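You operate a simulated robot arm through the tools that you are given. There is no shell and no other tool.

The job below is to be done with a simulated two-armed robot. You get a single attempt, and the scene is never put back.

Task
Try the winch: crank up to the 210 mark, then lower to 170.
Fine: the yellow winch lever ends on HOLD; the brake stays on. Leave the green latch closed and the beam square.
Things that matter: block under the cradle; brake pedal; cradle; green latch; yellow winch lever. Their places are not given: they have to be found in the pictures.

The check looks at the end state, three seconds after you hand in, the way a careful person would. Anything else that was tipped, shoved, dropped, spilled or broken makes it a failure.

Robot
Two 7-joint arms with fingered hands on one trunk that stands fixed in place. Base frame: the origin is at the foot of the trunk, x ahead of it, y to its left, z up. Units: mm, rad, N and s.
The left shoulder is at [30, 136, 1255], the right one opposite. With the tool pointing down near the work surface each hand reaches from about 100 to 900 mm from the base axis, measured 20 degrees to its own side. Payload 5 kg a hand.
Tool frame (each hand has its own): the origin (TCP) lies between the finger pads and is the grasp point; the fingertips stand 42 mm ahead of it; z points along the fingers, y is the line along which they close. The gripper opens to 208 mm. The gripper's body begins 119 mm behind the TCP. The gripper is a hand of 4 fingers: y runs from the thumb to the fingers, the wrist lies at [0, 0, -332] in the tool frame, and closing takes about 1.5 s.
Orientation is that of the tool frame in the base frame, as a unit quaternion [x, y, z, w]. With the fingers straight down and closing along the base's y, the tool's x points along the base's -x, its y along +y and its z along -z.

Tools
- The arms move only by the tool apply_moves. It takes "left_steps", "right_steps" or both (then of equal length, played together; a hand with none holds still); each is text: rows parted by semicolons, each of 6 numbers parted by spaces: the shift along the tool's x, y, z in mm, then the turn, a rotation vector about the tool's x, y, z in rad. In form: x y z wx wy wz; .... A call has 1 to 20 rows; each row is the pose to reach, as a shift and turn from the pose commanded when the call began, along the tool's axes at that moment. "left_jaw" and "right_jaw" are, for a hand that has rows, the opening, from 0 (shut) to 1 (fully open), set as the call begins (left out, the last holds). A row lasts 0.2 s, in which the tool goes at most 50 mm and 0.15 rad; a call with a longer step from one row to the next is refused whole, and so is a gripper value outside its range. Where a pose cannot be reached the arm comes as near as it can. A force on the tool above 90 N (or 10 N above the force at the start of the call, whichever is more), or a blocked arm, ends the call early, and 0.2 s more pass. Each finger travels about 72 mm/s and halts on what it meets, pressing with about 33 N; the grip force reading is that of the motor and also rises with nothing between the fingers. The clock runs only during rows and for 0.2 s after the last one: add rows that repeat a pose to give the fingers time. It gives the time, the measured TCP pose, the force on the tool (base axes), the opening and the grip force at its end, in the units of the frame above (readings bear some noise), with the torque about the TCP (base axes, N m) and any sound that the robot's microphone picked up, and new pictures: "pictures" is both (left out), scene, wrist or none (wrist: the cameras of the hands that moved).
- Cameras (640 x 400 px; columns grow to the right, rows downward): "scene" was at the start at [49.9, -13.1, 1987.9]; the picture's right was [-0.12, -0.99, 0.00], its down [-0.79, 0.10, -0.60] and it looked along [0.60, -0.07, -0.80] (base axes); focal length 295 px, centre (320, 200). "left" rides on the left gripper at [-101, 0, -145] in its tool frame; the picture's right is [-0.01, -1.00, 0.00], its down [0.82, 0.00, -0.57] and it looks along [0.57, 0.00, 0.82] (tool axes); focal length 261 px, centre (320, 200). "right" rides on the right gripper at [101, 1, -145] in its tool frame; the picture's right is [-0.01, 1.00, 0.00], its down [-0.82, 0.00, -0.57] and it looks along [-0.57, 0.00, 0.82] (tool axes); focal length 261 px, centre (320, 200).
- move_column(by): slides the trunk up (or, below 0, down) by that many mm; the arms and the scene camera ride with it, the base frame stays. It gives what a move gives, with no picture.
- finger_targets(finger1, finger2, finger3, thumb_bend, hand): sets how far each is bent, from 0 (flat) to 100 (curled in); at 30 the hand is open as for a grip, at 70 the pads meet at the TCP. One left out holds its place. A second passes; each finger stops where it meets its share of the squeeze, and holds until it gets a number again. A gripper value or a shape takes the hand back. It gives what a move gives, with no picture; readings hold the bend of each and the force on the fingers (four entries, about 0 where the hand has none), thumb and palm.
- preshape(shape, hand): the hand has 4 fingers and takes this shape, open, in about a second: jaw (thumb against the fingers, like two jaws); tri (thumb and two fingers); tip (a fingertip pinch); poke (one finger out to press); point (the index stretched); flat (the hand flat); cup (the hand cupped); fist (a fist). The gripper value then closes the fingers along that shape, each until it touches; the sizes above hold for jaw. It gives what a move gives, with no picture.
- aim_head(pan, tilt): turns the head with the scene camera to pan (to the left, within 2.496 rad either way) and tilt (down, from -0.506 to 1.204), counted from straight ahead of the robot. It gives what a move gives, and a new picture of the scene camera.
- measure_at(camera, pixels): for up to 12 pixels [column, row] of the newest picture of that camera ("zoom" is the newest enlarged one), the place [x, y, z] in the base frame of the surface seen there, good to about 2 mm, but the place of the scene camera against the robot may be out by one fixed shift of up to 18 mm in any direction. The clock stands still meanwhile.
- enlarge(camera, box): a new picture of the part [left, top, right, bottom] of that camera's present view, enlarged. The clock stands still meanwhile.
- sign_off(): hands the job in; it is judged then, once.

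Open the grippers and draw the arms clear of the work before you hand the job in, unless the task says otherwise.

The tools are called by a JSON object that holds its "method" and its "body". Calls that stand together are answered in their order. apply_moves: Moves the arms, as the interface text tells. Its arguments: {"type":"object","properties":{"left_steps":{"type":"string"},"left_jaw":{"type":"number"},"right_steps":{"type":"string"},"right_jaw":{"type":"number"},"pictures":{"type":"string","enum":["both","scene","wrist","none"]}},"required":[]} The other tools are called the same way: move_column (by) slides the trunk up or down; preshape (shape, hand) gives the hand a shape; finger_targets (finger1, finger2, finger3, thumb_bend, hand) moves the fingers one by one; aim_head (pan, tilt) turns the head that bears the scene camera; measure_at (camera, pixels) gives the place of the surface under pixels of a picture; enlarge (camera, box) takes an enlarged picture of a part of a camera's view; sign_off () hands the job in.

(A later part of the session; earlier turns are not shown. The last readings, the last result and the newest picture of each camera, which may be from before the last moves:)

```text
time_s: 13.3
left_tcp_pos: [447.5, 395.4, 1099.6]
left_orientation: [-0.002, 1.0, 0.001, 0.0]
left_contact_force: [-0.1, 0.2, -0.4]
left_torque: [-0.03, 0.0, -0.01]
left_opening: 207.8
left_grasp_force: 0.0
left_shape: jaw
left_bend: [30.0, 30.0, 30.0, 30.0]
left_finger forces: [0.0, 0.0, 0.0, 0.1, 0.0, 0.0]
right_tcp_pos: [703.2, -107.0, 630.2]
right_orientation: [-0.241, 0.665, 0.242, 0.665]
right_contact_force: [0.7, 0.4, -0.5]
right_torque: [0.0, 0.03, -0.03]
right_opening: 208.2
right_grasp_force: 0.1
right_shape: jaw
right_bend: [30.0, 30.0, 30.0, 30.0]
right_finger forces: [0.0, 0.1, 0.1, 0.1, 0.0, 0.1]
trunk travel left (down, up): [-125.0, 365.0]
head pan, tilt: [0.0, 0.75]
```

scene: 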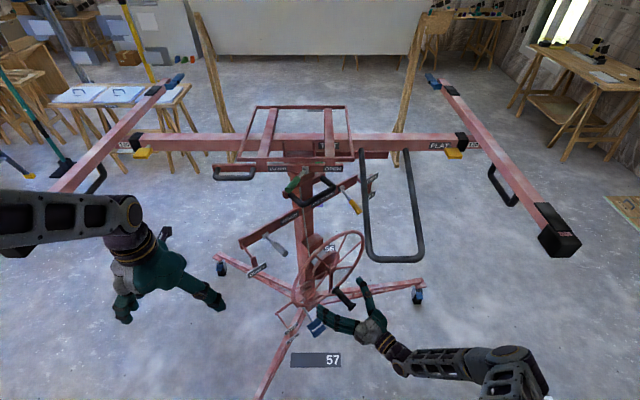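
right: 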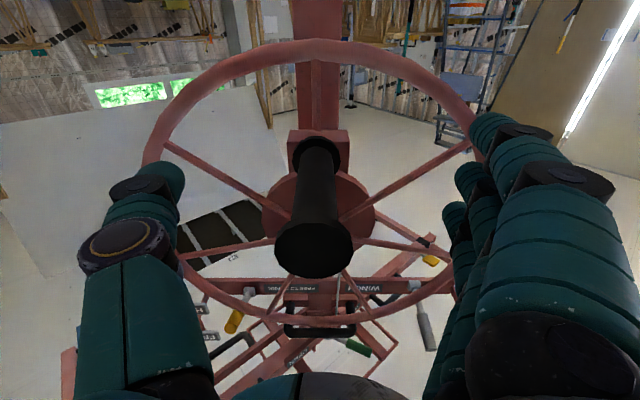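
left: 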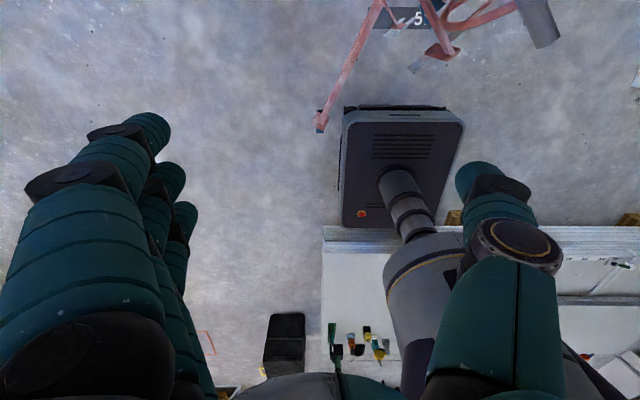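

The handle sits between the right thumb and fingers, centred at (317,220). I close the right hand on it while holding still.

{"method": "apply_moves", "body": {"right_steps": "0 0 0 0 0 0;0 0 0 0 0 0;0 0 0 0 0 0;0 0 0 0 0 0;0 0 0 0 0 0;0 0 0 0 0 0;0 0 0 0 0 0;0 0 0 0 0 0", "right_jaw": 0, "pictures": "both"}}

```text
time_s: 15.1
left_tcp_pos: [448.0, 395.6, 1100.1]
left_orientation: [0.0, 1.0, -0.001, 0.0]
left_contact_force: [0.0, -0.3, 0.7]
left_torque: [0.02, 0.02, -0.02]
left_opening: 207.8
left_grasp_force: 0.1
left_shape: jaw
left_bend: [30.0, 30.0, 30.0, 30.0]
left_finger forces: [0.1, 0.0, 0.0, 0.0, 0.1, 0.0]
right_tcp_pos: [705.4, -107.7, 630.4]
right_orientation: [-0.239, 0.665, 0.241, 0.665]
right_contact_force: [8.0, -3.4, -0.6]
right_torque: [0.01, -0.01, -0.03]
right_opening: 11.8
right_grasp_force: 27.1
right_shape: jaw
right_bend: [70.0, 71.0, 70.0, 70.0]
right_finger forces: [0.1, 12.7, 0.0, 0.0, 20.3, 0.0]
trunk travel left (down, up): [-125.0, 365.0]
head pan, tilt: [0.0, 0.75]
```

scene: 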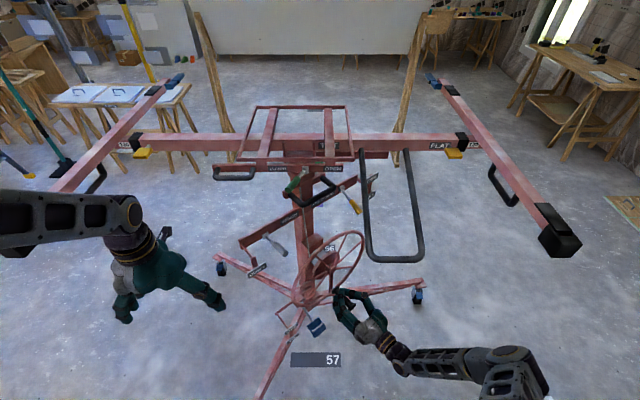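
right: 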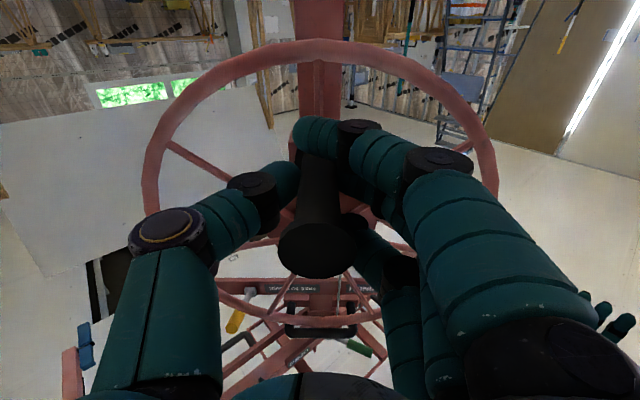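

The right hand grips the handle (thumb 20 N, middle finger 13 N, outer fingers caging). Holding it, I start turning the left hand to point forward with thumb up and a narrower opening, to reach the yellow lever later.

{"method": "apply_moves", "body": {"left_steps": "-3 -16 4 0.081 -0.081 -0.081;-5 -32 9 0.161 -0.161 -0.161;-8 -49 13 0.242 -0.242 -0.242;-10 -65 18 0.322 -0.322 -0.322;-13 -81 22 0.403 -0.403 -0.403;-15 -97 27 0.483 -0.483 -0.483;-18 -114 31 0.564 -0.564 -0.564;-20 -130 36 0.644 -0.644 -0.644;-23 -146 40 0.725 -0.725 -0.725", "left_jaw": 0.4, "pictures": "both"}}

```text
time_s: 17.1
left_tcp_pos: [543.3, 320.3, 1047.5]
left_orientation: [-0.338, 0.81, -0.341, 0.336]
left_contact_force: [0.0, 0.8, 0.8]
left_torque: [-0.02, 0.1, -0.1]
left_opening: 83.7
left_grasp_force: 0.0
left_shape: jaw
left_bend: [73.0, 73.0, 73.0, 70.0]
left_finger forces: [0.0, 0.0, 0.0, 0.0, 0.0, 0.0]
left hand out of reach, approached as far as the arm can: row 6, 7, 8, 9
right_tcp_pos: [705.3, -107.9, 629.5]
right_orientation: [-0.241, 0.665, 0.242, 0.664]
right_contact_force: [15.1, -17.0, 4.3]
right_torque: [0.01, -0.05, -0.48]
right_opening: 10.9
right_grasp_force: 32.8
right_shape: jaw
right_bend: [70.0, 71.0, 70.0, 70.0]
right_finger forces: [0.0, 11.6, 0.1, 0.0, 33.3, 0.0]
trunk travel left (down, up): [-125.0, 365.0]
head pan, tilt: [0.0, 0.75]
```

scene: 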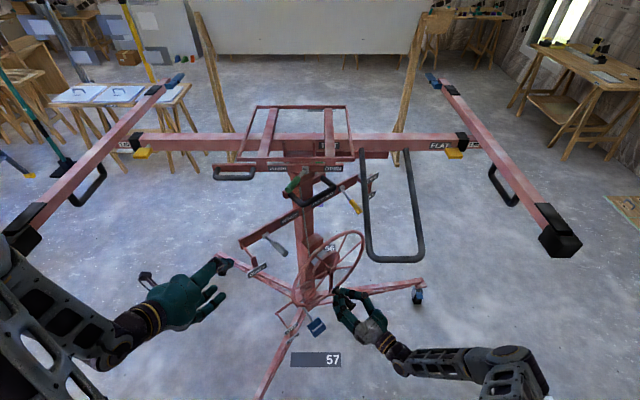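
left: 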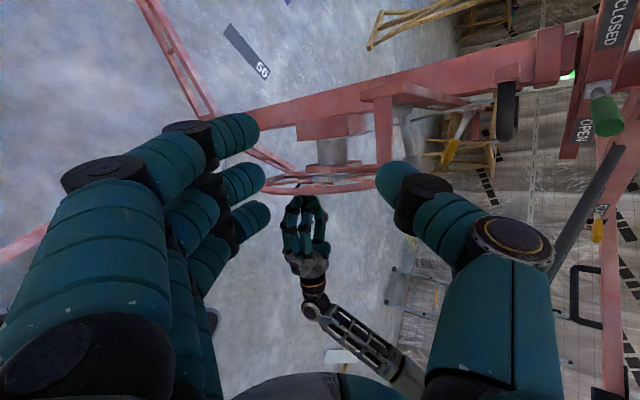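

The left elbow at (15,270) is close to the left side beam's black block at (22,240). I measure the clearance before continuing.

{"method": "measure_at", "body": {"camera": "scene", "pixels": [[25, 240], [15, 250], [5, 262], [15, 270], [30, 275], [10, 240], [40, 300], [5, 300], [80, 340], [35, 222], [8, 275], [3, 252]]}}

{"method": "enlarge", "body": {"camera": "scene", "box": [0, 190, 120, 310]}}

{"method": "measure_at", "body": {"camera": "left", "pixels": [[405, 100], [420, 150], [380, 130], [340, 115], [530, 70], [510, 100], [450, 150], [600, 105], [600, 230], [465, 120], [320, 180], [260, 120]]}}

```text
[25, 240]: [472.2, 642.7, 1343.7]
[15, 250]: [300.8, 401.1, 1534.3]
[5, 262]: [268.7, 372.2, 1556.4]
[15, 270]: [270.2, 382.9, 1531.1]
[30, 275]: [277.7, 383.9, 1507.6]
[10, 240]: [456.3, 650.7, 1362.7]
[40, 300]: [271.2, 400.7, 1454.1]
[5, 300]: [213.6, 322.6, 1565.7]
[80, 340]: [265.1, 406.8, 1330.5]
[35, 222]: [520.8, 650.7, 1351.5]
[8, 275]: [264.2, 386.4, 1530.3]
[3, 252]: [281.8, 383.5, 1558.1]
```

```text
3.33 times, centred on (60, 250) of scene
```

zoom: 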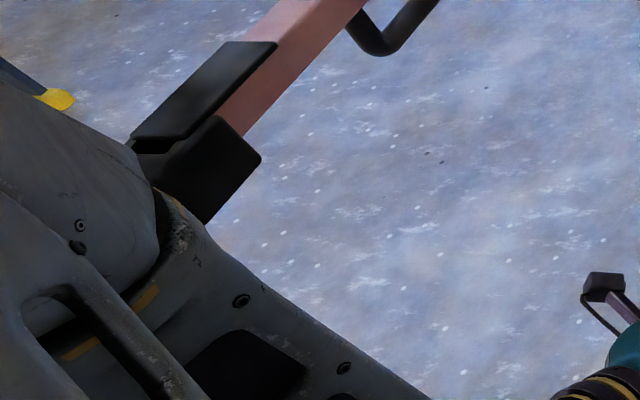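

```text
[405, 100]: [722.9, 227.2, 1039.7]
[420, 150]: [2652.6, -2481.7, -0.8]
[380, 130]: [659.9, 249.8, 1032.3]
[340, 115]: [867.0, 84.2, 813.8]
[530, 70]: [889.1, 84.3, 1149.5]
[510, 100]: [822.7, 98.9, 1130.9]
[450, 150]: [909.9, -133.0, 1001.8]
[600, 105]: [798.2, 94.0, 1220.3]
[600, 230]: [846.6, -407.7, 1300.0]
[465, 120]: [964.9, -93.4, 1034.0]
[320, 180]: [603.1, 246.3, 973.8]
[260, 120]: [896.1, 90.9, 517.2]
```

The left camera confirms the yellow lever at (910,−133,1002) and its pivot at (965,−93,1034). The left arm is cramped crossing to that lever, so I'll swap roles: the left hand will crank, the right will work the yellow lever. First I release the handle with the right hand and back off along its axis.

{"method": "apply_moves", "body": {"right_steps": "0 0 0 0 0 0;0 0 0 0 0 0;0 0 0 0 0 0;0 0 0 0 0 0;0 0 0 0 0 0;0 0 0 0 0 0;0 0 0 0 0 0;0 0 -30 0 0 0;0 0 -60 0 0 0;0 0 -90 0 0 0;0 0 -120 0 0 0;0 0 -150 0 0 0;0 0 -150 0 0 0", "right_jaw": 0.8, "pictures": "both"}}

```text
time_s: 19.9
left_tcp_pos: [543.8, 319.9, 1047.5]
left_orientation: [-0.337, 0.811, -0.343, 0.335]
left_contact_force: [-0.2, 0.1, -0.4]
left_torque: [-0.03, 0.0, -0.02]
left_opening: 83.6
left_grasp_force: 0.0
left_shape: jaw
left_bend: [73.0, 73.0, 73.0, 70.0]
left_finger forces: [0.0, 0.0, 0.0, 0.0, 0.1, 0.0]
right_tcp_pos: [589.6, -203.6, 630.1]
right_orientation: [-0.242, 0.665, 0.242, 0.665]
right_contact_force: [0.1, 0.1, 0.7]
right_torque: [-0.03, 0.0, -0.01]
right_opening: 166.1
right_grasp_force: 0.0
right_shape: jaw
right_bend: [26.0, 26.0, 26.0, 44.0]
right_finger forces: [0.0, 0.1, 0.0, 0.0, 0.0, 0.0]
trunk travel left (down, up): [-125.0, 365.0]
head pan, tilt: [0.0, 0.75]
```

scene: 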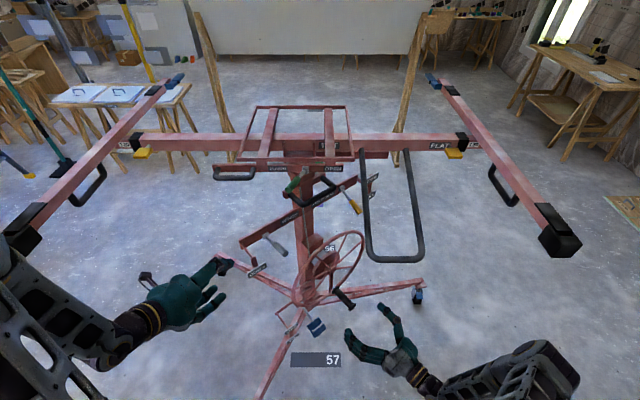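
right: 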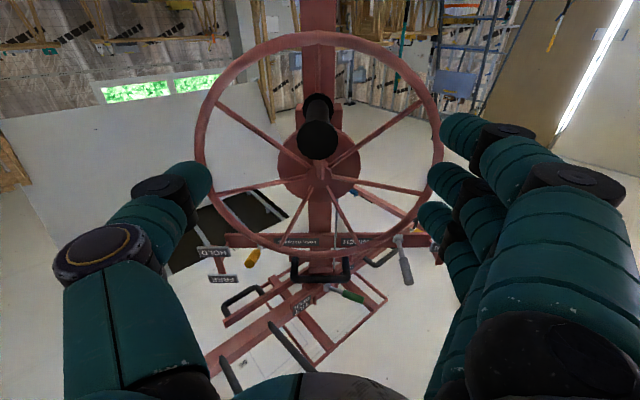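

Right hand is clear of the handle. For the left hand, whose last command was out of reach, I make a modest move outward and down (safe either way) with settle rows to learn its true commanded pose.

{"method": "apply_moves", "body": {"left_steps": "-14 34 15 0 0 0;-27 68 29 0 0 0;-41 101 44 0 0 0;-55 135 58 0 0 0;-68 169 73 0 0 0;-68 169 73 0 0 0;-68 169 73 0 0 0", "pictures": "scene"}}

```text
time_s: 21.5
left_tcp_pos: [583.5, 441.7, 899.9]
left_orientation: [-0.338, 0.809, -0.339, 0.34]
left_contact_force: [-0.1, -0.4, -0.9]
left_torque: [0.0, -0.02, -0.02]
left_opening: 83.4
left_grasp_force: 0.1
left_shape: jaw
left_bend: [73.0, 73.0, 73.0, 70.0]
left_finger forces: [0.0, 0.0, 0.0, 0.1, 0.1, 0.0]
right_tcp_pos: [590.8, -203.2, 631.1]
right_orientation: [-0.241, 0.665, 0.241, 0.665]
right_contact_force: [1.0, 0.7, 0.6]
right_torque: [0.0, -0.01, -0.02]
right_opening: 166.3
right_grasp_force: 0.2
right_shape: jaw
right_bend: [26.0, 26.0, 26.0, 44.0]
right_finger forces: [0.0, 0.0, 0.0, 0.0, 0.0, 0.0]
trunk travel left (down, up): [-125.0, 365.0]
head pan, tilt: [0.0, 0.75]
```

scene: 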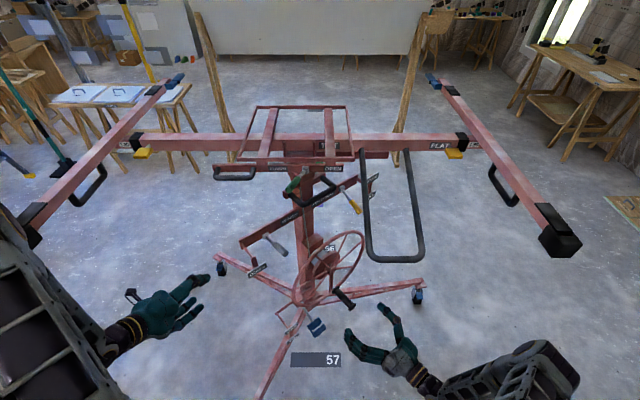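

The left command now tracks the true pose. I move the left hand down to a stand-off left of the crank handle pointing along (0.64,−0.77,0), and the right hand up and right to in front of the yellow lever.

{"method": "apply_moves", "body": {"left_steps": "34 -2.2 24.5 0.053 0.030 -0.019;68 -4.4 49 0.107 0.059 -0.039;102 -6.6 73.5 0.160 0.089 -0.058;136 -8.8 98 0.213 0.118 -0.078;170 -11 122.6 0.267 0.148 -0.097;204 -13.1 147 0.320 0.177 -0.117;238 -15.3 171.6 0.373 0.207 -0.136;272 -17.5 196 0.427 0.236 -0.156;306 -19.7 220.7 0.480 0.266 -0.175;340 -21.9 245 0.533 0.295 -0.195;374 -24.1 269.7 0.587 0.325 -0.214;407.7 -26.3 294.2 0.640 0.3545 -0.2334;407.7 -26.3 294.2 0.640 0.3545 -0.2334", "right_steps": "-31 -13 9 0 0 0;-62 -26 18 0 0 0;-93 -39 27 0 0 0;-124 -52 36 0 0 0;-155 -65 45 0 0 0;-187 -78 53 0 0 0;-218 -91 62 0 0 0;-249 -104 71 0 0 0;-280 -117 80 0 0 0;-311 -130 89 0 0 0;-342 -143 98 0 0 0;-373 -156 106.6 0 0 0;-373 -156 106.6 0 0 0", "pictures": "both"}}

```text
time_s: 24.3
left_tcp_pos: [602.1, 15.0, 631.4]
left_orientation: [0.242, -0.664, 0.664, -0.243]
left_contact_force: [0.2, -0.1, 1.2]
left_torque: [0.01, -0.02, -0.01]
left_opening: 83.5
left_grasp_force: 0.0
left_shape: jaw
left_bend: [73.0, 73.0, 73.0, 70.0]
left_finger forces: [0.0, 0.0, 0.0, 0.0, 0.0, 0.1]
right_tcp_pos: [771.6, -254.7, 1004.0]
right_orientation: [-0.241, 0.665, 0.242, 0.664]
right_contact_force: [0.2, 0.2, 0.1]
right_torque: [0.01, 0.03, 0.02]
right_opening: 166.1
right_grasp_force: 0.1
right_shape: jaw
right_bend: [26.0, 26.0, 26.0, 44.0]
right_finger forces: [0.0, 0.0, 0.1, 0.0, 0.0, 0.0]
trunk travel left (down, up): [-125.0, 365.0]
head pan, tilt: [0.0, 0.75]
```

scene: 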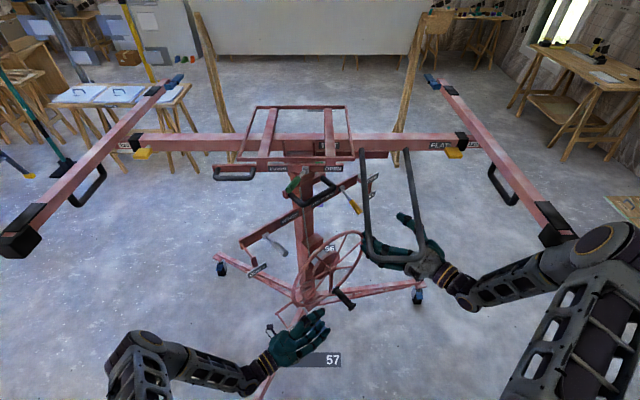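
right: 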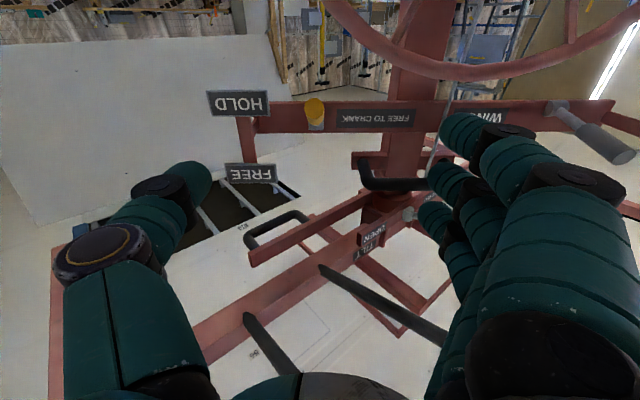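
left: 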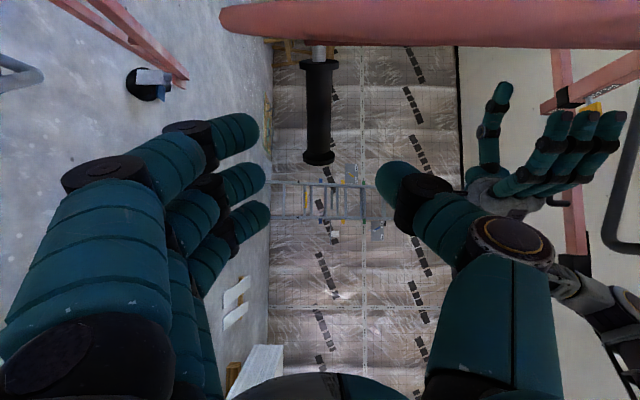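

Both hands are in position: left camera shows the handle at (318,110) between thumb and fingers' line; right camera shows the yellow lever at (315,113). I check the right elbow's clearance to the side-beam block near (560,225).

{"method": "measure_at", "body": {"camera": "scene", "pixels": [[550, 222], [565, 235], [548, 245], [575, 240], [585, 236], [600, 232], [570, 258], [545, 262], [620, 235], [556, 205], [530, 270], [590, 260]]}}

{"method": "enlarge", "body": {"camera": "scene", "box": [500, 180, 640, 300]}}

{"method": "enlarge", "body": {"camera": "right", "box": [200, 70, 420, 220]}}

{"method": "measure_at", "body": {"camera": "right", "pixels": [[316, 113], [316, 103], [316, 125], [306, 113], [326, 113], [300, 120], [238, 103], [250, 175], [345, 118], [210, 103], [268, 103], [385, 118]]}}

{"method": "measure_at", "body": {"camera": "left", "pixels": [[318, 158], [318, 110], [307, 110], [331, 110], [318, 65], [318, 150], [300, 15], [400, 20], [560, 60], [318, 45], [318, 80], [318, 140]]}}

```text
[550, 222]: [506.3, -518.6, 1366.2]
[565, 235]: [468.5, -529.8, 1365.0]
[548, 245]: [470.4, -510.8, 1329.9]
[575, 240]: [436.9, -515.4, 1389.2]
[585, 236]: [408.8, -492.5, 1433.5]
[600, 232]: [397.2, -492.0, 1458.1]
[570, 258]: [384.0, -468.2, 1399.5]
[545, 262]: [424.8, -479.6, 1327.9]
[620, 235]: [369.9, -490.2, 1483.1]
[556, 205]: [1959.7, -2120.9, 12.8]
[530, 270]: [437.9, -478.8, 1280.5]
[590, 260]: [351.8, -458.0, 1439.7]
```

```text
3.33 times, centred on (570, 240) of scene
```

zoom: 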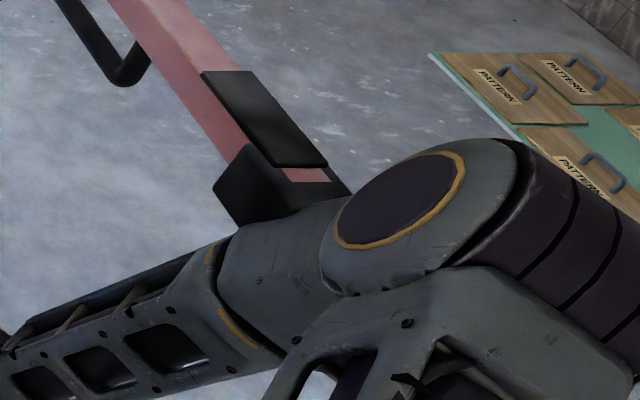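

```text
2.67 times, centred on (310, 145) of right
```

zoom: 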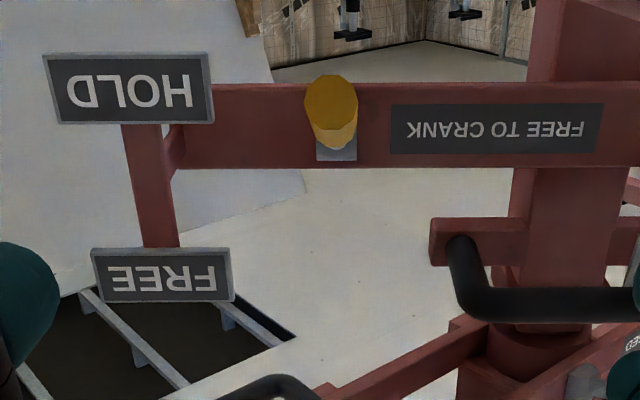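

```text
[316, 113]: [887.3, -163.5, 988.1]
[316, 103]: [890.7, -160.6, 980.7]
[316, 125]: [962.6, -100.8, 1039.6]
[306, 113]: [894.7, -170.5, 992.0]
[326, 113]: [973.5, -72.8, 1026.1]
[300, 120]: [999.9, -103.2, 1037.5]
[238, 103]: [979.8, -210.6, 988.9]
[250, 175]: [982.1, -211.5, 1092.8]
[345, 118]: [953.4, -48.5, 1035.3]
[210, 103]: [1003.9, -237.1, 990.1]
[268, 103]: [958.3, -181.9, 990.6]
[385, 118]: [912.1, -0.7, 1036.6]
```

```text
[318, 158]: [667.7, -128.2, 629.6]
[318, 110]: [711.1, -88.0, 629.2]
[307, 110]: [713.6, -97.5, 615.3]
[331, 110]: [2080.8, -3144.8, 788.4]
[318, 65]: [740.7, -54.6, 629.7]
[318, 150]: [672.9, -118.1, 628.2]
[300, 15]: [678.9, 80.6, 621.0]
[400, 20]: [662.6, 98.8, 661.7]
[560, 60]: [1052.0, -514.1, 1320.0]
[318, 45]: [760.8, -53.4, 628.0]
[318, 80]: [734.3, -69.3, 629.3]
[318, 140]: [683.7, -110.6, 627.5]
```

The right elbow (437,−515,1389) sits only a few cm from the side block (468,−530,1365), so I lower the right hand again; it will approach the lever pitched up from below. Meanwhile the left hand advances 160 mm onto the crank handle, still open.

{"method": "apply_moves", "body": {"left_steps": "0 0 27 0 0 0;0 0 54 0 0 0;0 0 80 0 0 0;0 0 107 0 0 0;0 0 134 0 0 0;0 0 160 0 0 0;0 0 160 0 0 0", "right_steps": "31 13 -9 0 0 0;62 26 -18 0 0 0;93 39 -27 0 0 0;124 52 -36 0 0 0;155 65 -45 0 0 0;187 78 -53 0 0 0;187 78 -53 0 0 0", "pictures": "both"}}

```text
time_s: 25.7
left_tcp_pos: [704.5, -92.0, 624.2]
left_orientation: [-0.248, 0.667, -0.658, 0.247]
left_contact_force: [-30.8, 35.7, 0.0]
left_torque: [-0.06, -0.09, 4.16]
left_opening: 83.3
left_grasp_force: 0.0
left_shape: jaw
left_bend: [73.0, 73.0, 73.0, 70.0]
left_finger forces: [0.0, 0.0, 0.1, 0.1, 0.0, 0.1]
right_tcp_pos: [679.7, -233.5, 818.1]
right_orientation: [-0.24, 0.665, 0.242, 0.664]
right_contact_force: [-0.1, -0.8, -0.4]
right_torque: [0.02, -0.03, 0.14]
right_opening: 166.1
right_grasp_force: 0.0
right_shape: jaw
right_bend: [26.0, 26.0, 26.0, 44.0]
right_finger forces: [0.0, 0.1, 0.0, 0.0, 0.1, 0.0]
trunk travel left (down, up): [-125.0, 365.0]
head pan, tilt: [0.0, 0.75]
stopped in row 7 (left hand): the force on the tool passed its limit at 101 N (the readings are from after the stop); the commanded pose is now the measured one
```

scene: 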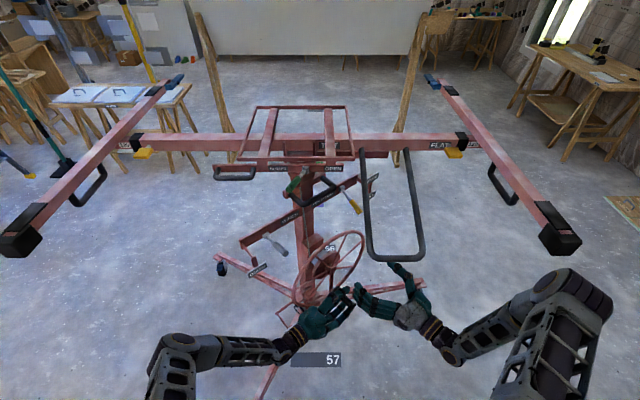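
right: 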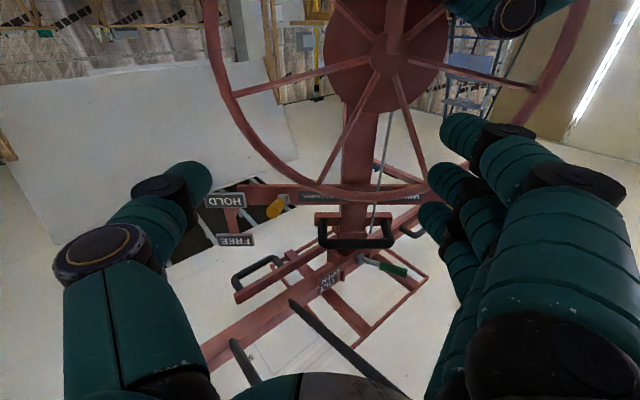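
left: 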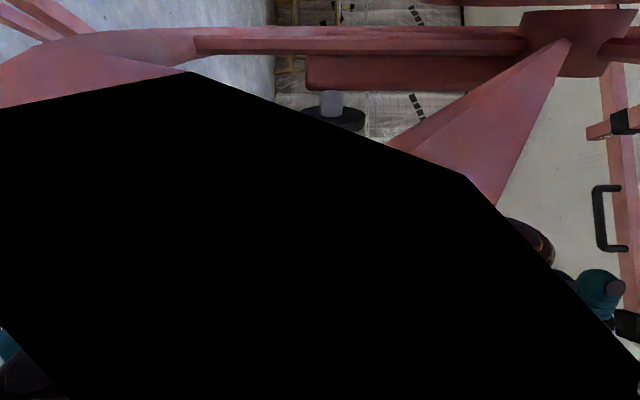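

The left hand stopped at 101 N: its camera mount met the wheel rim, so I must back it straight off along its axis at once. Then I'll verify nothing shifted.

{"method": "apply_moves", "body": {"left_steps": "0 0 -20 0 0 0;0 0 -40 0 0 0;0 0 -70 0 0 0;0 0 -100 0 0 0;0 0 -140 0 0 0;0 0 -180 0 0 0;0 0 -180 0 0 0", "pictures": "both"}}

{"method": "enlarge", "body": {"camera": "right", "box": [190, 160, 440, 330]}}

{"method": "enlarge", "body": {"camera": "scene", "box": [200, 100, 400, 340]}}

{"method": "measure_at", "body": {"camera": "scene", "pixels": [[25, 240], [555, 235], [300, 115], [221, 268], [417, 295], [355, 205], [349, 303], [318, 328]]}}

```text
time_s: 27.3
left_tcp_pos: [585.4, 40.5, 626.7]
left_orientation: [-0.245, 0.666, -0.66, 0.246]
left_contact_force: [0.2, 0.7, 0.6]
left_torque: [-0.01, -0.01, -0.01]
left_opening: 83.1
left_grasp_force: 0.0
left_shape: jaw
left_bend: [73.0, 73.0, 73.0, 70.0]
left_finger forces: [0.0, 0.0, 0.1, 0.0, 0.0, 0.1]
right_tcp_pos: [682.5, -232.0, 817.0]
right_orientation: [-0.24, 0.665, 0.242, 0.664]
right_contact_force: [-0.5, 0.3, 0.7]
right_torque: [0.0, 0.01, 0.02]
right_opening: 165.9
right_grasp_force: 0.1
right_shape: jaw
right_bend: [26.0, 26.0, 26.0, 44.0]
right_finger forces: [0.0, 0.0, 0.0, 0.0, 0.0, 0.0]
trunk travel left (down, up): [-125.0, 365.0]
head pan, tilt: [0.0, 0.75]
```

scene: 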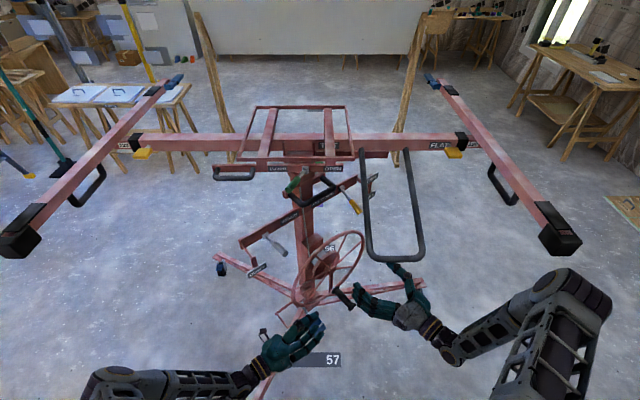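
left: 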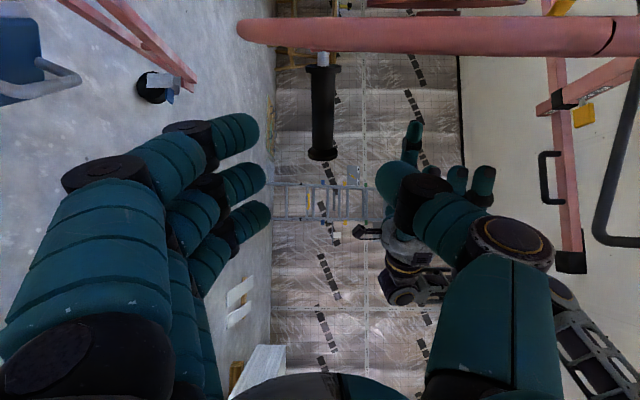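

```text
2.35 times, centred on (315, 245) of right
```

zoom: 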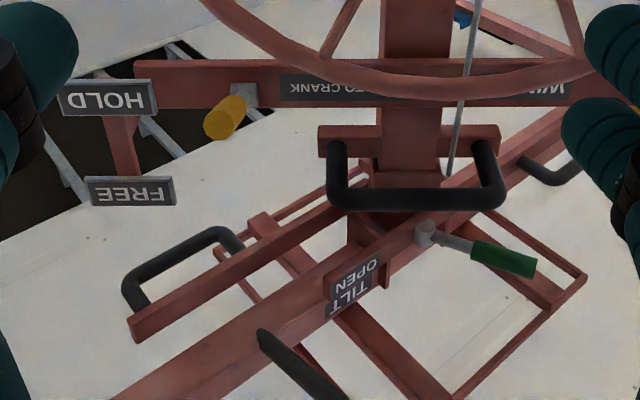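

```text
1.67 times, centred on (300, 220) of scene
```

zoom: 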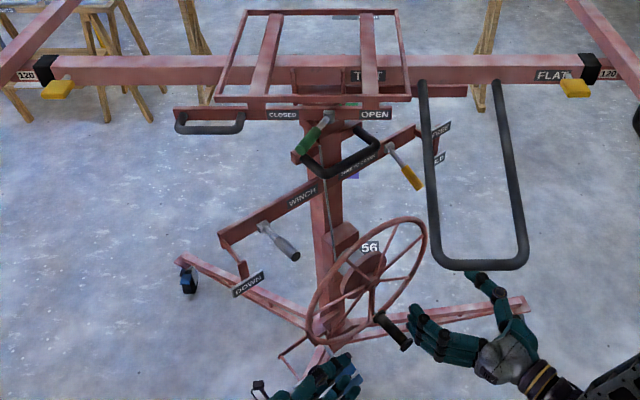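

```text
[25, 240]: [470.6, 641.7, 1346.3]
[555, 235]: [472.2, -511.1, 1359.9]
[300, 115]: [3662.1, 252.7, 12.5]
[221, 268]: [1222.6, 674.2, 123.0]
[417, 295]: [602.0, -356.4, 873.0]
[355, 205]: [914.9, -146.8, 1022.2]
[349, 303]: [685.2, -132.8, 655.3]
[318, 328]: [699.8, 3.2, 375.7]
```

Nothing moved (blocks at the same places, handle unchanged). The left hand's camera mount must face away from the wheel, so I roll the left hand by π about its own axis (first half now), while the right hand goes halfway to a pitched-up stand-off below the lever with a narrower opening.

{"method": "apply_moves", "body": {"left_steps": "0 0 0 0 0 0.143;0 0 0 0 0 0.286;0 0 0 0 0 0.428;0 0 0 0 0 0.571;0 0 0 0 0 0.714;0 0 0 0 0 0.857;0 0 0 0 0 1.0;0 0 0 0 0 1.142;0 0 0 0 0 1.285;0 0 0 0 0 1.428;0 0 0 0 0 1.571;0 0 0 0 0 1.571", "right_steps": "-12 -8 10 0 -0.047 0;-23 -16 19 0 -0.094 0;-35 -24 29 0 -0.141 0;-47 -32 38 0 -0.188 0;-58 -40 48 0 -0.235 0;-58 -40 48 0 -0.235 0;-58 -40 48 0 -0.235 0;-58 -40 48 0 -0.235 0;-58 -40 48 0 -0.235 0;-58 -40 48 0 -0.235 0;-58 -40 48 0 -0.235 0;-58 -40 48 0 -0.235 0", "right_jaw": 0.3, "pictures": "both"}}

```text
time_s: 29.9
left_tcp_pos: [588.5, 41.3, 626.6]
left_orientation: [0.298, 0.644, -0.292, 0.641]
left_contact_force: [0.0, -0.1, 0.1]
left_torque: [0.03, 0.02, -0.01]
left_opening: 83.1
left_grasp_force: 0.0
left_shape: jaw
left_bend: [73.0, 73.0, 73.0, 70.0]
left_finger forces: [0.1, 0.0, 0.0, 0.0, 0.1, 0.1]
right_tcp_pos: [743.1, -229.9, 874.6]
right_orientation: [-0.209, 0.583, 0.268, 0.738]
right_contact_force: [-0.8, 0.0, 0.9]
right_torque: [0.01, 0.05, 0.0]
right_opening: 63.0
right_grasp_force: 0.0
right_shape: jaw
right_bend: [73.0, 73.0, 73.0, 70.0]
right_finger forces: [0.0, 0.1, 0.1, 0.1, 0.1, 0.0]
trunk travel left (down, up): [-125.0, 365.0]
head pan, tilt: [0.0, 0.75]
```

scene: 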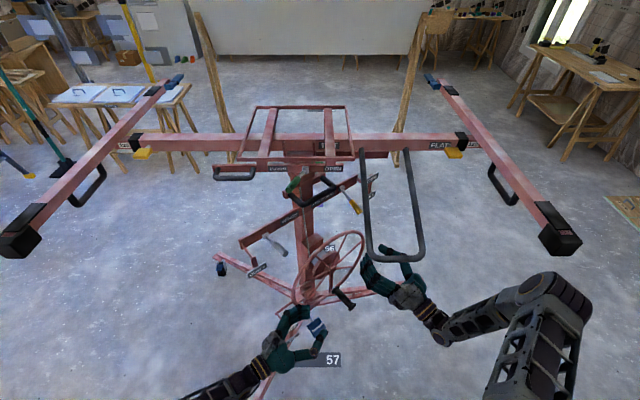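
right: 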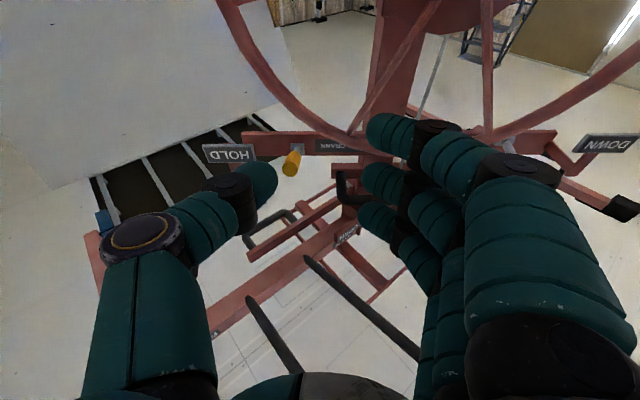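
left: 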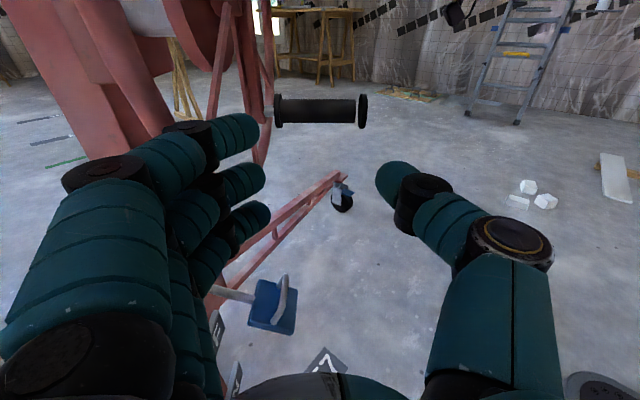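

Roll works. I check the right elbow at (570,290) against the block at (560,240) before going further.

{"method": "measure_at", "body": {"camera": "scene", "pixels": [[560, 285], [580, 295], [545, 275], [565, 270], [550, 290], [530, 290], [500, 310], [590, 280], [560, 250], [545, 255], [600, 310], [540, 240]]}}

{"method": "measure_at", "body": {"camera": "right", "pixels": [[290, 165], [294, 155], [285, 172], [240, 153], [300, 148], [340, 145], [215, 153], [250, 140]]}}

{"method": "measure_at", "body": {"camera": "left", "pixels": [[320, 110], [320, 100], [320, 120], [362, 110], [277, 110], [300, 110], [340, 110], [270, 300]]}}

```text
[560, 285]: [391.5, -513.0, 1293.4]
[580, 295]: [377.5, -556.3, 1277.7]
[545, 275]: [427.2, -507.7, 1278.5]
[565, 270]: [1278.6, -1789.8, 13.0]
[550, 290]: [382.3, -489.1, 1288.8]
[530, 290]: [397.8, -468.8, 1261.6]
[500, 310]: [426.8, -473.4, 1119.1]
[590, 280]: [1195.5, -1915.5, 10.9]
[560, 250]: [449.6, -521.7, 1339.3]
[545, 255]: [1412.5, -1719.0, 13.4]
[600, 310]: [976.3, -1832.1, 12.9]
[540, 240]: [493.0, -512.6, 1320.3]
```

```text
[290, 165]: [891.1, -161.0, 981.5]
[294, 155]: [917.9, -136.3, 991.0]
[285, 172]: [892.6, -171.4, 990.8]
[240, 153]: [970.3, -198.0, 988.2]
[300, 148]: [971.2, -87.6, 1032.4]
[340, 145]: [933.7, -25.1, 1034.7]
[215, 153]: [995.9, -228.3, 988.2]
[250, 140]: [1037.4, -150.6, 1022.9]
```

```text
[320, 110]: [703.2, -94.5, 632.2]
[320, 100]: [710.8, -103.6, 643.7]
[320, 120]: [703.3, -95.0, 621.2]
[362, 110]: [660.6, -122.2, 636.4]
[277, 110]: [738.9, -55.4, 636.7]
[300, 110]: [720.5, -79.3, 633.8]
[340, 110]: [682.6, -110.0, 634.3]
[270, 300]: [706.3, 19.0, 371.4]
```

Elbow top reads (391,−513,1293), just below the block (z≈1310–1340), so continuing straight is risky. I'll instead lower the right hand, bring the wrist inward (keeping the elbow inside and below the block), and at the same time finish the left hand's roll.

{"method": "apply_moves", "body": {"left_steps": "0 0 0 0 0 0.143;0 0 0 0 0 0.286;0 0 0 0 0 0.428;0 0 0 0 0 0.571;0 0 0 0 0 0.714;0 0 0 0 0 0.857;0 0 0 0 0 1.0;0 0 0 0 0 1.142;0 0 0 0 0 1.285;0 0 0 0 0 1.428;0 0 0 0 0 1.571;0 0 0 0 0 1.571", "right_steps": "36 0 -9 0 0 0;73 0 -17 0 0 0;109 -0.5 -26 0 0 0;146 -0.6 -35 0 0 0;134 -9 -16 0.068 -0.059 -0.026;123 -18 2 0.136 -0.118 -0.052;111 -26 21 0.204 -0.176 -0.078;100 -34.5 39 0.271 -0.235 -0.104;100 -34.5 39 0.271 -0.235 -0.104;100 -34.5 39 0.271 -0.235 -0.104;100 -34.5 39 0.271 -0.235 -0.104;100 -34.5 39 0.271 -0.235 -0.104", "pictures": "both"}}

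```text
time_s: 32.5
left_tcp_pos: [588.0, 41.0, 626.9]
left_orientation: [0.665, 0.245, 0.246, 0.661]
left_contact_force: [-0.7, -0.1, 0.2]
left_torque: [0.0, -0.01, -0.02]
left_opening: 83.4
left_grasp_force: 0.0
left_shape: jaw
left_bend: [73.0, 73.0, 73.0, 70.0]
left_finger forces: [0.0, 0.0, 0.0, 0.0, 0.0, 0.0]
right_tcp_pos: [811.2, -217.8, 785.2]
right_orientation: [-0.105, 0.513, 0.171, 0.835]
right_contact_force: [-0.1, 0.6, 0.1]
right_torque: [0.01, 0.03, 0.03]
right_opening: 62.7
right_grasp_force: 0.1
right_shape: jaw
right_bend: [73.0, 73.0, 73.0, 70.0]
right_finger forces: [0.0, 0.0, 0.0, 0.0, 0.1, 0.0]
trunk travel left (down, up): [-125.0, 365.0]
head pan, tilt: [0.0, 0.75]
```

scene: 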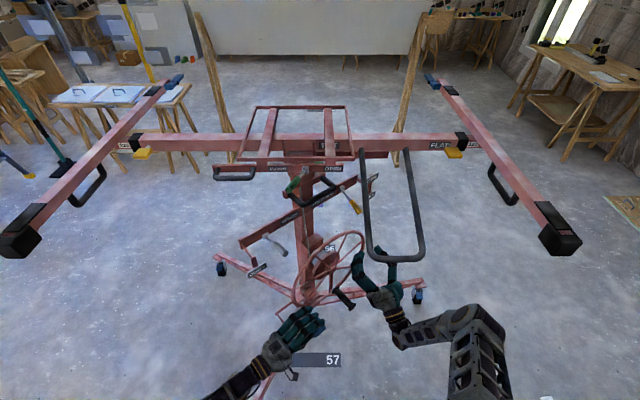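
right: 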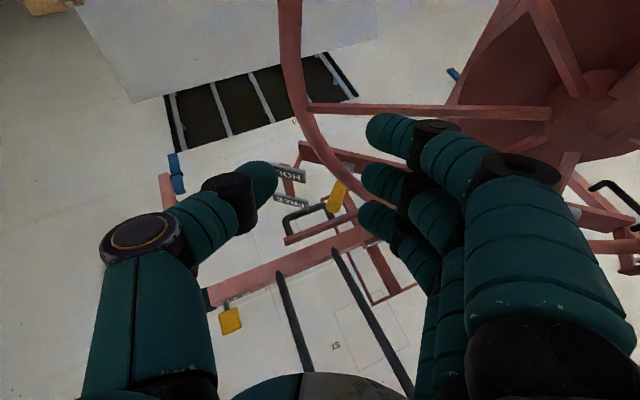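
left: 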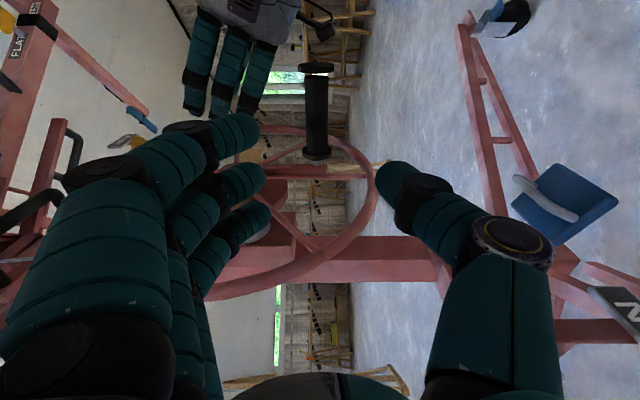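

Left hand is now thumb-down with its camera facing away from the wheel; handle seen at (316,115). The right elbow is low at (490,340). I measure the handle from the left camera and the elbow/lever geometry.

{"method": "measure_at", "body": {"camera": "left", "pixels": [[316, 115], [306, 115], [326, 115], [316, 90], [316, 145], [316, 155], [316, 68], [300, 155], [332, 155], [360, 170], [280, 175], [316, 135]]}}

{"method": "measure_at", "body": {"camera": "scene", "pixels": [[490, 320], [470, 310], [500, 335], [480, 340], [450, 315], [420, 330], [485, 380], [510, 340]]}}

{"method": "enlarge", "body": {"camera": "left", "box": [220, 30, 420, 220]}}

```text
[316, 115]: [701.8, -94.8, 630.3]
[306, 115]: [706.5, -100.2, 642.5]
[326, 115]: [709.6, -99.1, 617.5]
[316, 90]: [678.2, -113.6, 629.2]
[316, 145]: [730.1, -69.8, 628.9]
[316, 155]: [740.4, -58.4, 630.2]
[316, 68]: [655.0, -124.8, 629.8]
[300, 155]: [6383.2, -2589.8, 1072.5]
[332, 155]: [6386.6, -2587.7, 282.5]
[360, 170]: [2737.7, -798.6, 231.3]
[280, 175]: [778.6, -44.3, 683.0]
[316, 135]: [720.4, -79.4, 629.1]
```

```text
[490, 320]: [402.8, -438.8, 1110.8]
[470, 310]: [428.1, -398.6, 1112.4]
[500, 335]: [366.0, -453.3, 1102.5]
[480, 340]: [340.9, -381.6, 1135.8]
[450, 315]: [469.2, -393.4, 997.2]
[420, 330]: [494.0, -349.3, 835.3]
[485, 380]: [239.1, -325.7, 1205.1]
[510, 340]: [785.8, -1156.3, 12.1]
```

```text
2.11 times, centred on (320, 125) of left
```

zoom: 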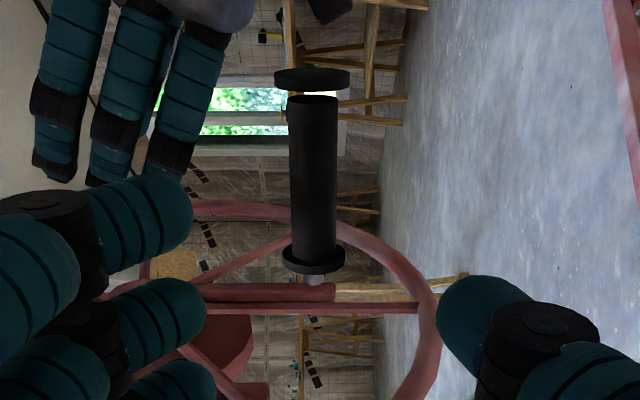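

Handle axis confirmed at e1≈−2, z≈630. I advance the left hand 190 mm onto the handle and hold, then check.

{"method": "apply_moves", "body": {"left_steps": "-1 1 32 0 0 0;-2 2 64 0 0 0;-3 3 95 0 0 0;-4 3 127 0 0 0;-4 3 159 0 0 0;-4 3 190 0 0 0;-4 3 190 0 0 0", "pictures": "both"}}

```text
time_s: 34.1
left_tcp_pos: [720.2, -80.0, 648.8]
left_orientation: [0.673, 0.234, 0.223, 0.665]
left_contact_force: [-63.4, -45.7, 0.9]
left_torque: [0.64, 0.29, 11.88]
left_opening: 82.6
left_grasp_force: 0.1
left_shape: jaw
left_bend: [73.0, 73.0, 74.0, 70.0]
left_finger forces: [0.0, 0.0, 2.8, 0.0, 0.0, 71.7]
left hand out of reach, approached as far as the arm can: row 3, 4, 5, 6, 7
right_tcp_pos: [810.0, -220.7, 786.1]
right_orientation: [-0.105, 0.512, 0.171, 0.835]
right_contact_force: [0.1, 0.2, -0.7]
right_torque: [0.01, 0.01, -0.02]
right_opening: 63.0
right_grasp_force: 0.1
right_shape: jaw
right_bend: [73.0, 73.0, 73.0, 70.0]
right_finger forces: [0.1, 0.0, 0.0, 0.0, 0.0, 0.0]
trunk travel left (down, up): [-125.0, 365.0]
head pan, tilt: [0.0, 0.75]
```

scene: 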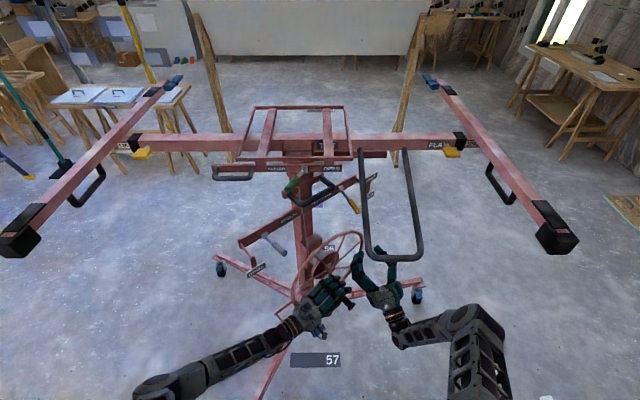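
left: 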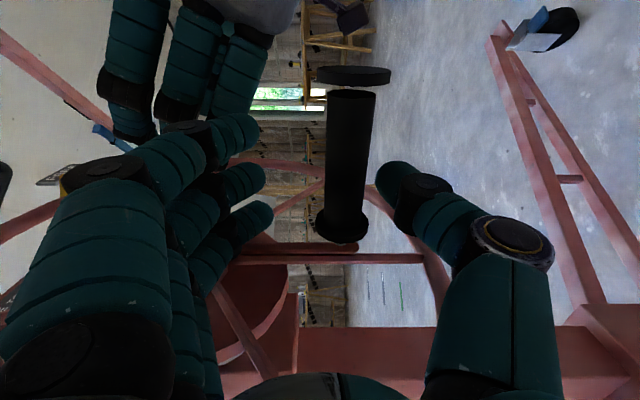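

The left arm ran out of reach and its palm pressed on the rim with about 70 N, so I back it off right away, first away from the wheel plane, then outward.

{"method": "apply_moves", "body": {"left_steps": "-15 0 -10 0 0 0;-25 0 -40 0 0 0;-30 0 -80 0 0 0;-30 0 -120 0 0 0;-30 0 -160 0 0 0;-30 0 -190 0 0 0;-30 0 -190 0 0 0", "pictures": "both"}}

{"method": "measure_at", "body": {"camera": "scene", "pixels": [[25, 240], [550, 235], [440, 146], [300, 170], [355, 205], [221, 268], [417, 295], [452, 152], [141, 153], [270, 245]]}}

```text
time_s: 34.4
left_tcp_pos: [715.0, -74.5, 651.6]
left_orientation: [0.671, 0.234, 0.222, 0.667]
left_contact_force: [-5.4, -30.0, -7.8]
left_torque: [-0.57, -0.17, 1.82]
left_opening: 82.3
left_grasp_force: 0.0
left_shape: jaw
left_bend: [73.0, 73.0, 74.0, 70.0]
left_finger forces: [0.0, 0.1, 4.2, 0.0, 0.1, 24.1]
left hand out of reach, approached as far as the arm can: row 1
right_tcp_pos: [813.2, -212.9, 785.6]
right_orientation: [-0.107, 0.512, 0.173, 0.835]
right_contact_force: [0.2, 2.3, 0.9]
right_torque: [0.08, 0.11, -0.22]
right_opening: 62.8
right_grasp_force: 0.0
right_shape: jaw
right_bend: [73.0, 73.0, 73.0, 70.0]
right_finger forces: [0.0, 0.0, 0.0, 0.0, 0.0, 0.0]
trunk travel left (down, up): [-125.0, 365.0]
head pan, tilt: [0.0, 0.75]
stopped in row 1 (left hand): the force on the tool passed its limit at 98 N (the readings are from after the stop); the commanded pose is now the measured one
```

scene: 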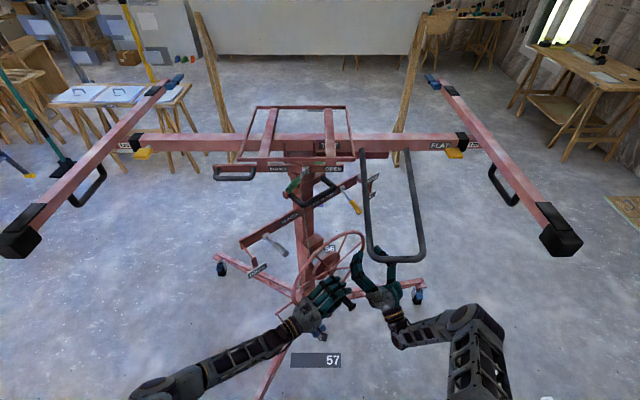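
left: 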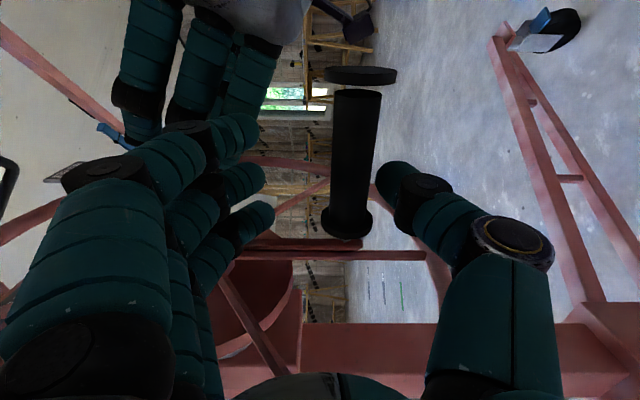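

```text
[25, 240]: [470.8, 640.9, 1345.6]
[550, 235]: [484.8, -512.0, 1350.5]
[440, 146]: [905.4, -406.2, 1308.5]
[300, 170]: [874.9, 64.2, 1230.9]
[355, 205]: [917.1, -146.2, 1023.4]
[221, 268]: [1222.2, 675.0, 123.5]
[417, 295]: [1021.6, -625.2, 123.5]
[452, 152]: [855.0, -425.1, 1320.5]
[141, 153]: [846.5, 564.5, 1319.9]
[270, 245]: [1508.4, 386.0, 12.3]
```

The lift itself hasn't moved (casters and blocks read the same), but the left hand is still touching the rim. I retreat along the reverse of its approach path in small steps.

{"method": "apply_moves", "body": {"left_steps": "-2 -2 -8 0 0 0;-4 -4 -18 0 0 0;-6 -6 -30 0 0 0;-9 -9 -48 0 0 0;-13 -12 -70 0 0 0;-18 -16 -95 0 0 0;-22 -20 -120 0 0 0;-26 -24 -145 0 0 0;-30 -27 -168 0 0 0;-30 -27 -168 0 0 0", "pictures": "both"}}

```text
time_s: 36.6
left_tcp_pos: [590.8, 41.3, 628.3]
left_orientation: [0.671, 0.235, 0.225, 0.666]
left_contact_force: [0.2, -0.2, -0.2]
left_torque: [-0.04, 0.01, -0.02]
left_opening: 83.3
left_grasp_force: 0.0
left_shape: jaw
left_bend: [73.0, 73.0, 73.0, 70.0]
left_finger forces: [0.0, 0.1, 0.1, 0.0, 0.1, 0.1]
right_tcp_pos: [813.1, -215.9, 787.4]
right_orientation: [-0.107, 0.512, 0.172, 0.835]
right_contact_force: [-0.6, -0.2, -0.4]
right_torque: [0.02, 0.02, 0.01]
right_opening: 62.8
right_grasp_force: 0.1
right_shape: jaw
right_bend: [73.0, 73.0, 73.0, 70.0]
right_finger forces: [0.0, 0.0, 0.1, 0.0, 0.0, 0.0]
trunk travel left (down, up): [-125.0, 365.0]
head pan, tilt: [0.0, 0.75]
```

scene: 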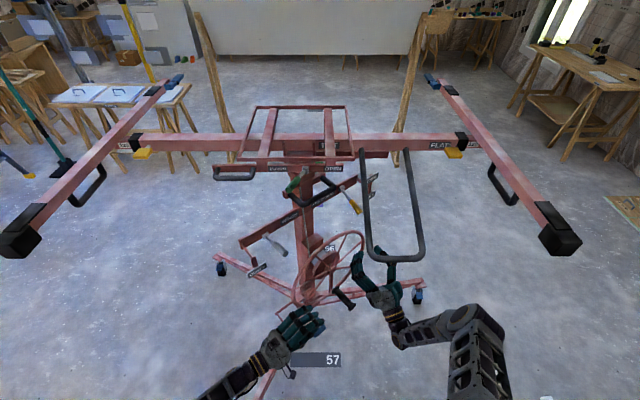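
left: 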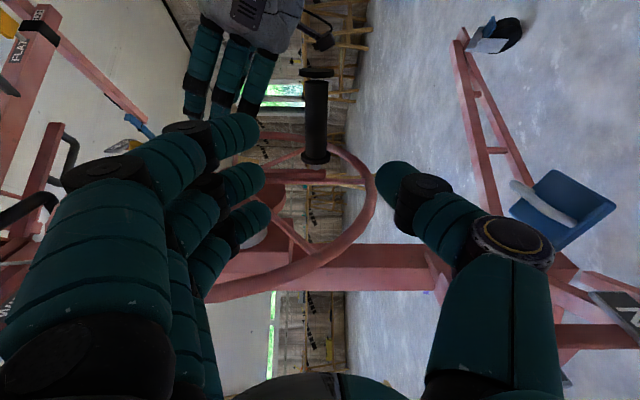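

The left hand is free and nothing has shifted. I'll instead use the left hand, palm-down, to hold the wheel's left rim: I turn it back by −90° and move to a stand-off left of the rim at about (576,203,735).

{"method": "apply_moves", "body": {"left_steps": "0 0 -37 -0.003 0.002 -0.142;0 0 -74 -0.007 0.004 -0.284;0 0 -110 -0.010 0.005 -0.425;10.8 13.3 -113.5 -0.014 0.007 -0.567;21.7 26.6 -117 -0.017 0.009 -0.709;32.5 39.8 -120.5 -0.020 0.011 -0.851;43.4 53.1 -124 -0.024 0.013 -0.993;54.2 66.4 -127.4 -0.027 0.014 -1.134;65 79.7 -130.9 -0.031 0.016 -1.276;75.9 92.9 -134.4 -0.034 0.018 -1.418;86.7 106.2 -137.9 -0.037 0.020 -1.56;86.7 106.2 -137.9 -0.037 0.020 -1.56", "pictures": "both"}}

```text
time_s: 39.2
left_tcp_pos: [575.8, 203.4, 733.8]
left_orientation: [0.297, 0.642, -0.298, 0.641]
left_contact_force: [-0.4, -1.0, -0.3]
left_torque: [0.0, 0.02, 0.01]
left_opening: 83.5
left_grasp_force: 0.0
left_shape: jaw
left_bend: [73.0, 73.0, 73.0, 70.0]
left_finger forces: [0.0, 0.0, 0.1, 0.0, 0.0, 0.0]
right_tcp_pos: [812.5, -215.6, 785.2]
right_orientation: [-0.107, 0.512, 0.173, 0.835]
right_contact_force: [-0.7, -0.4, 0.2]
right_torque: [-0.03, -0.02, 0.01]
right_opening: 62.7
right_grasp_force: 0.1
right_shape: jaw
right_bend: [73.0, 73.0, 73.0, 70.0]
right_finger forces: [0.1, 0.0, 0.0, 0.0, 0.0, 0.0]
trunk travel left (down, up): [-125.0, 365.0]
head pan, tilt: [0.0, 0.75]
```

scene: 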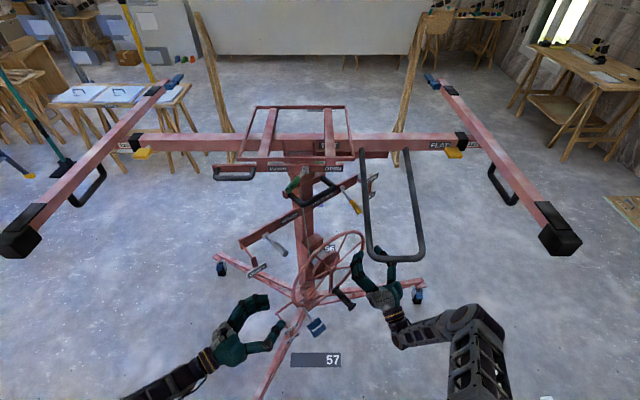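
left: 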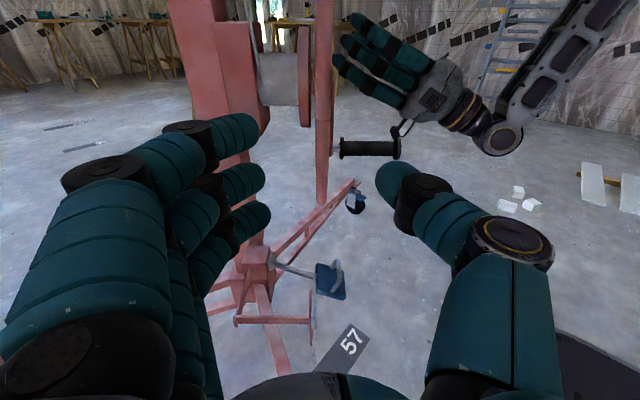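

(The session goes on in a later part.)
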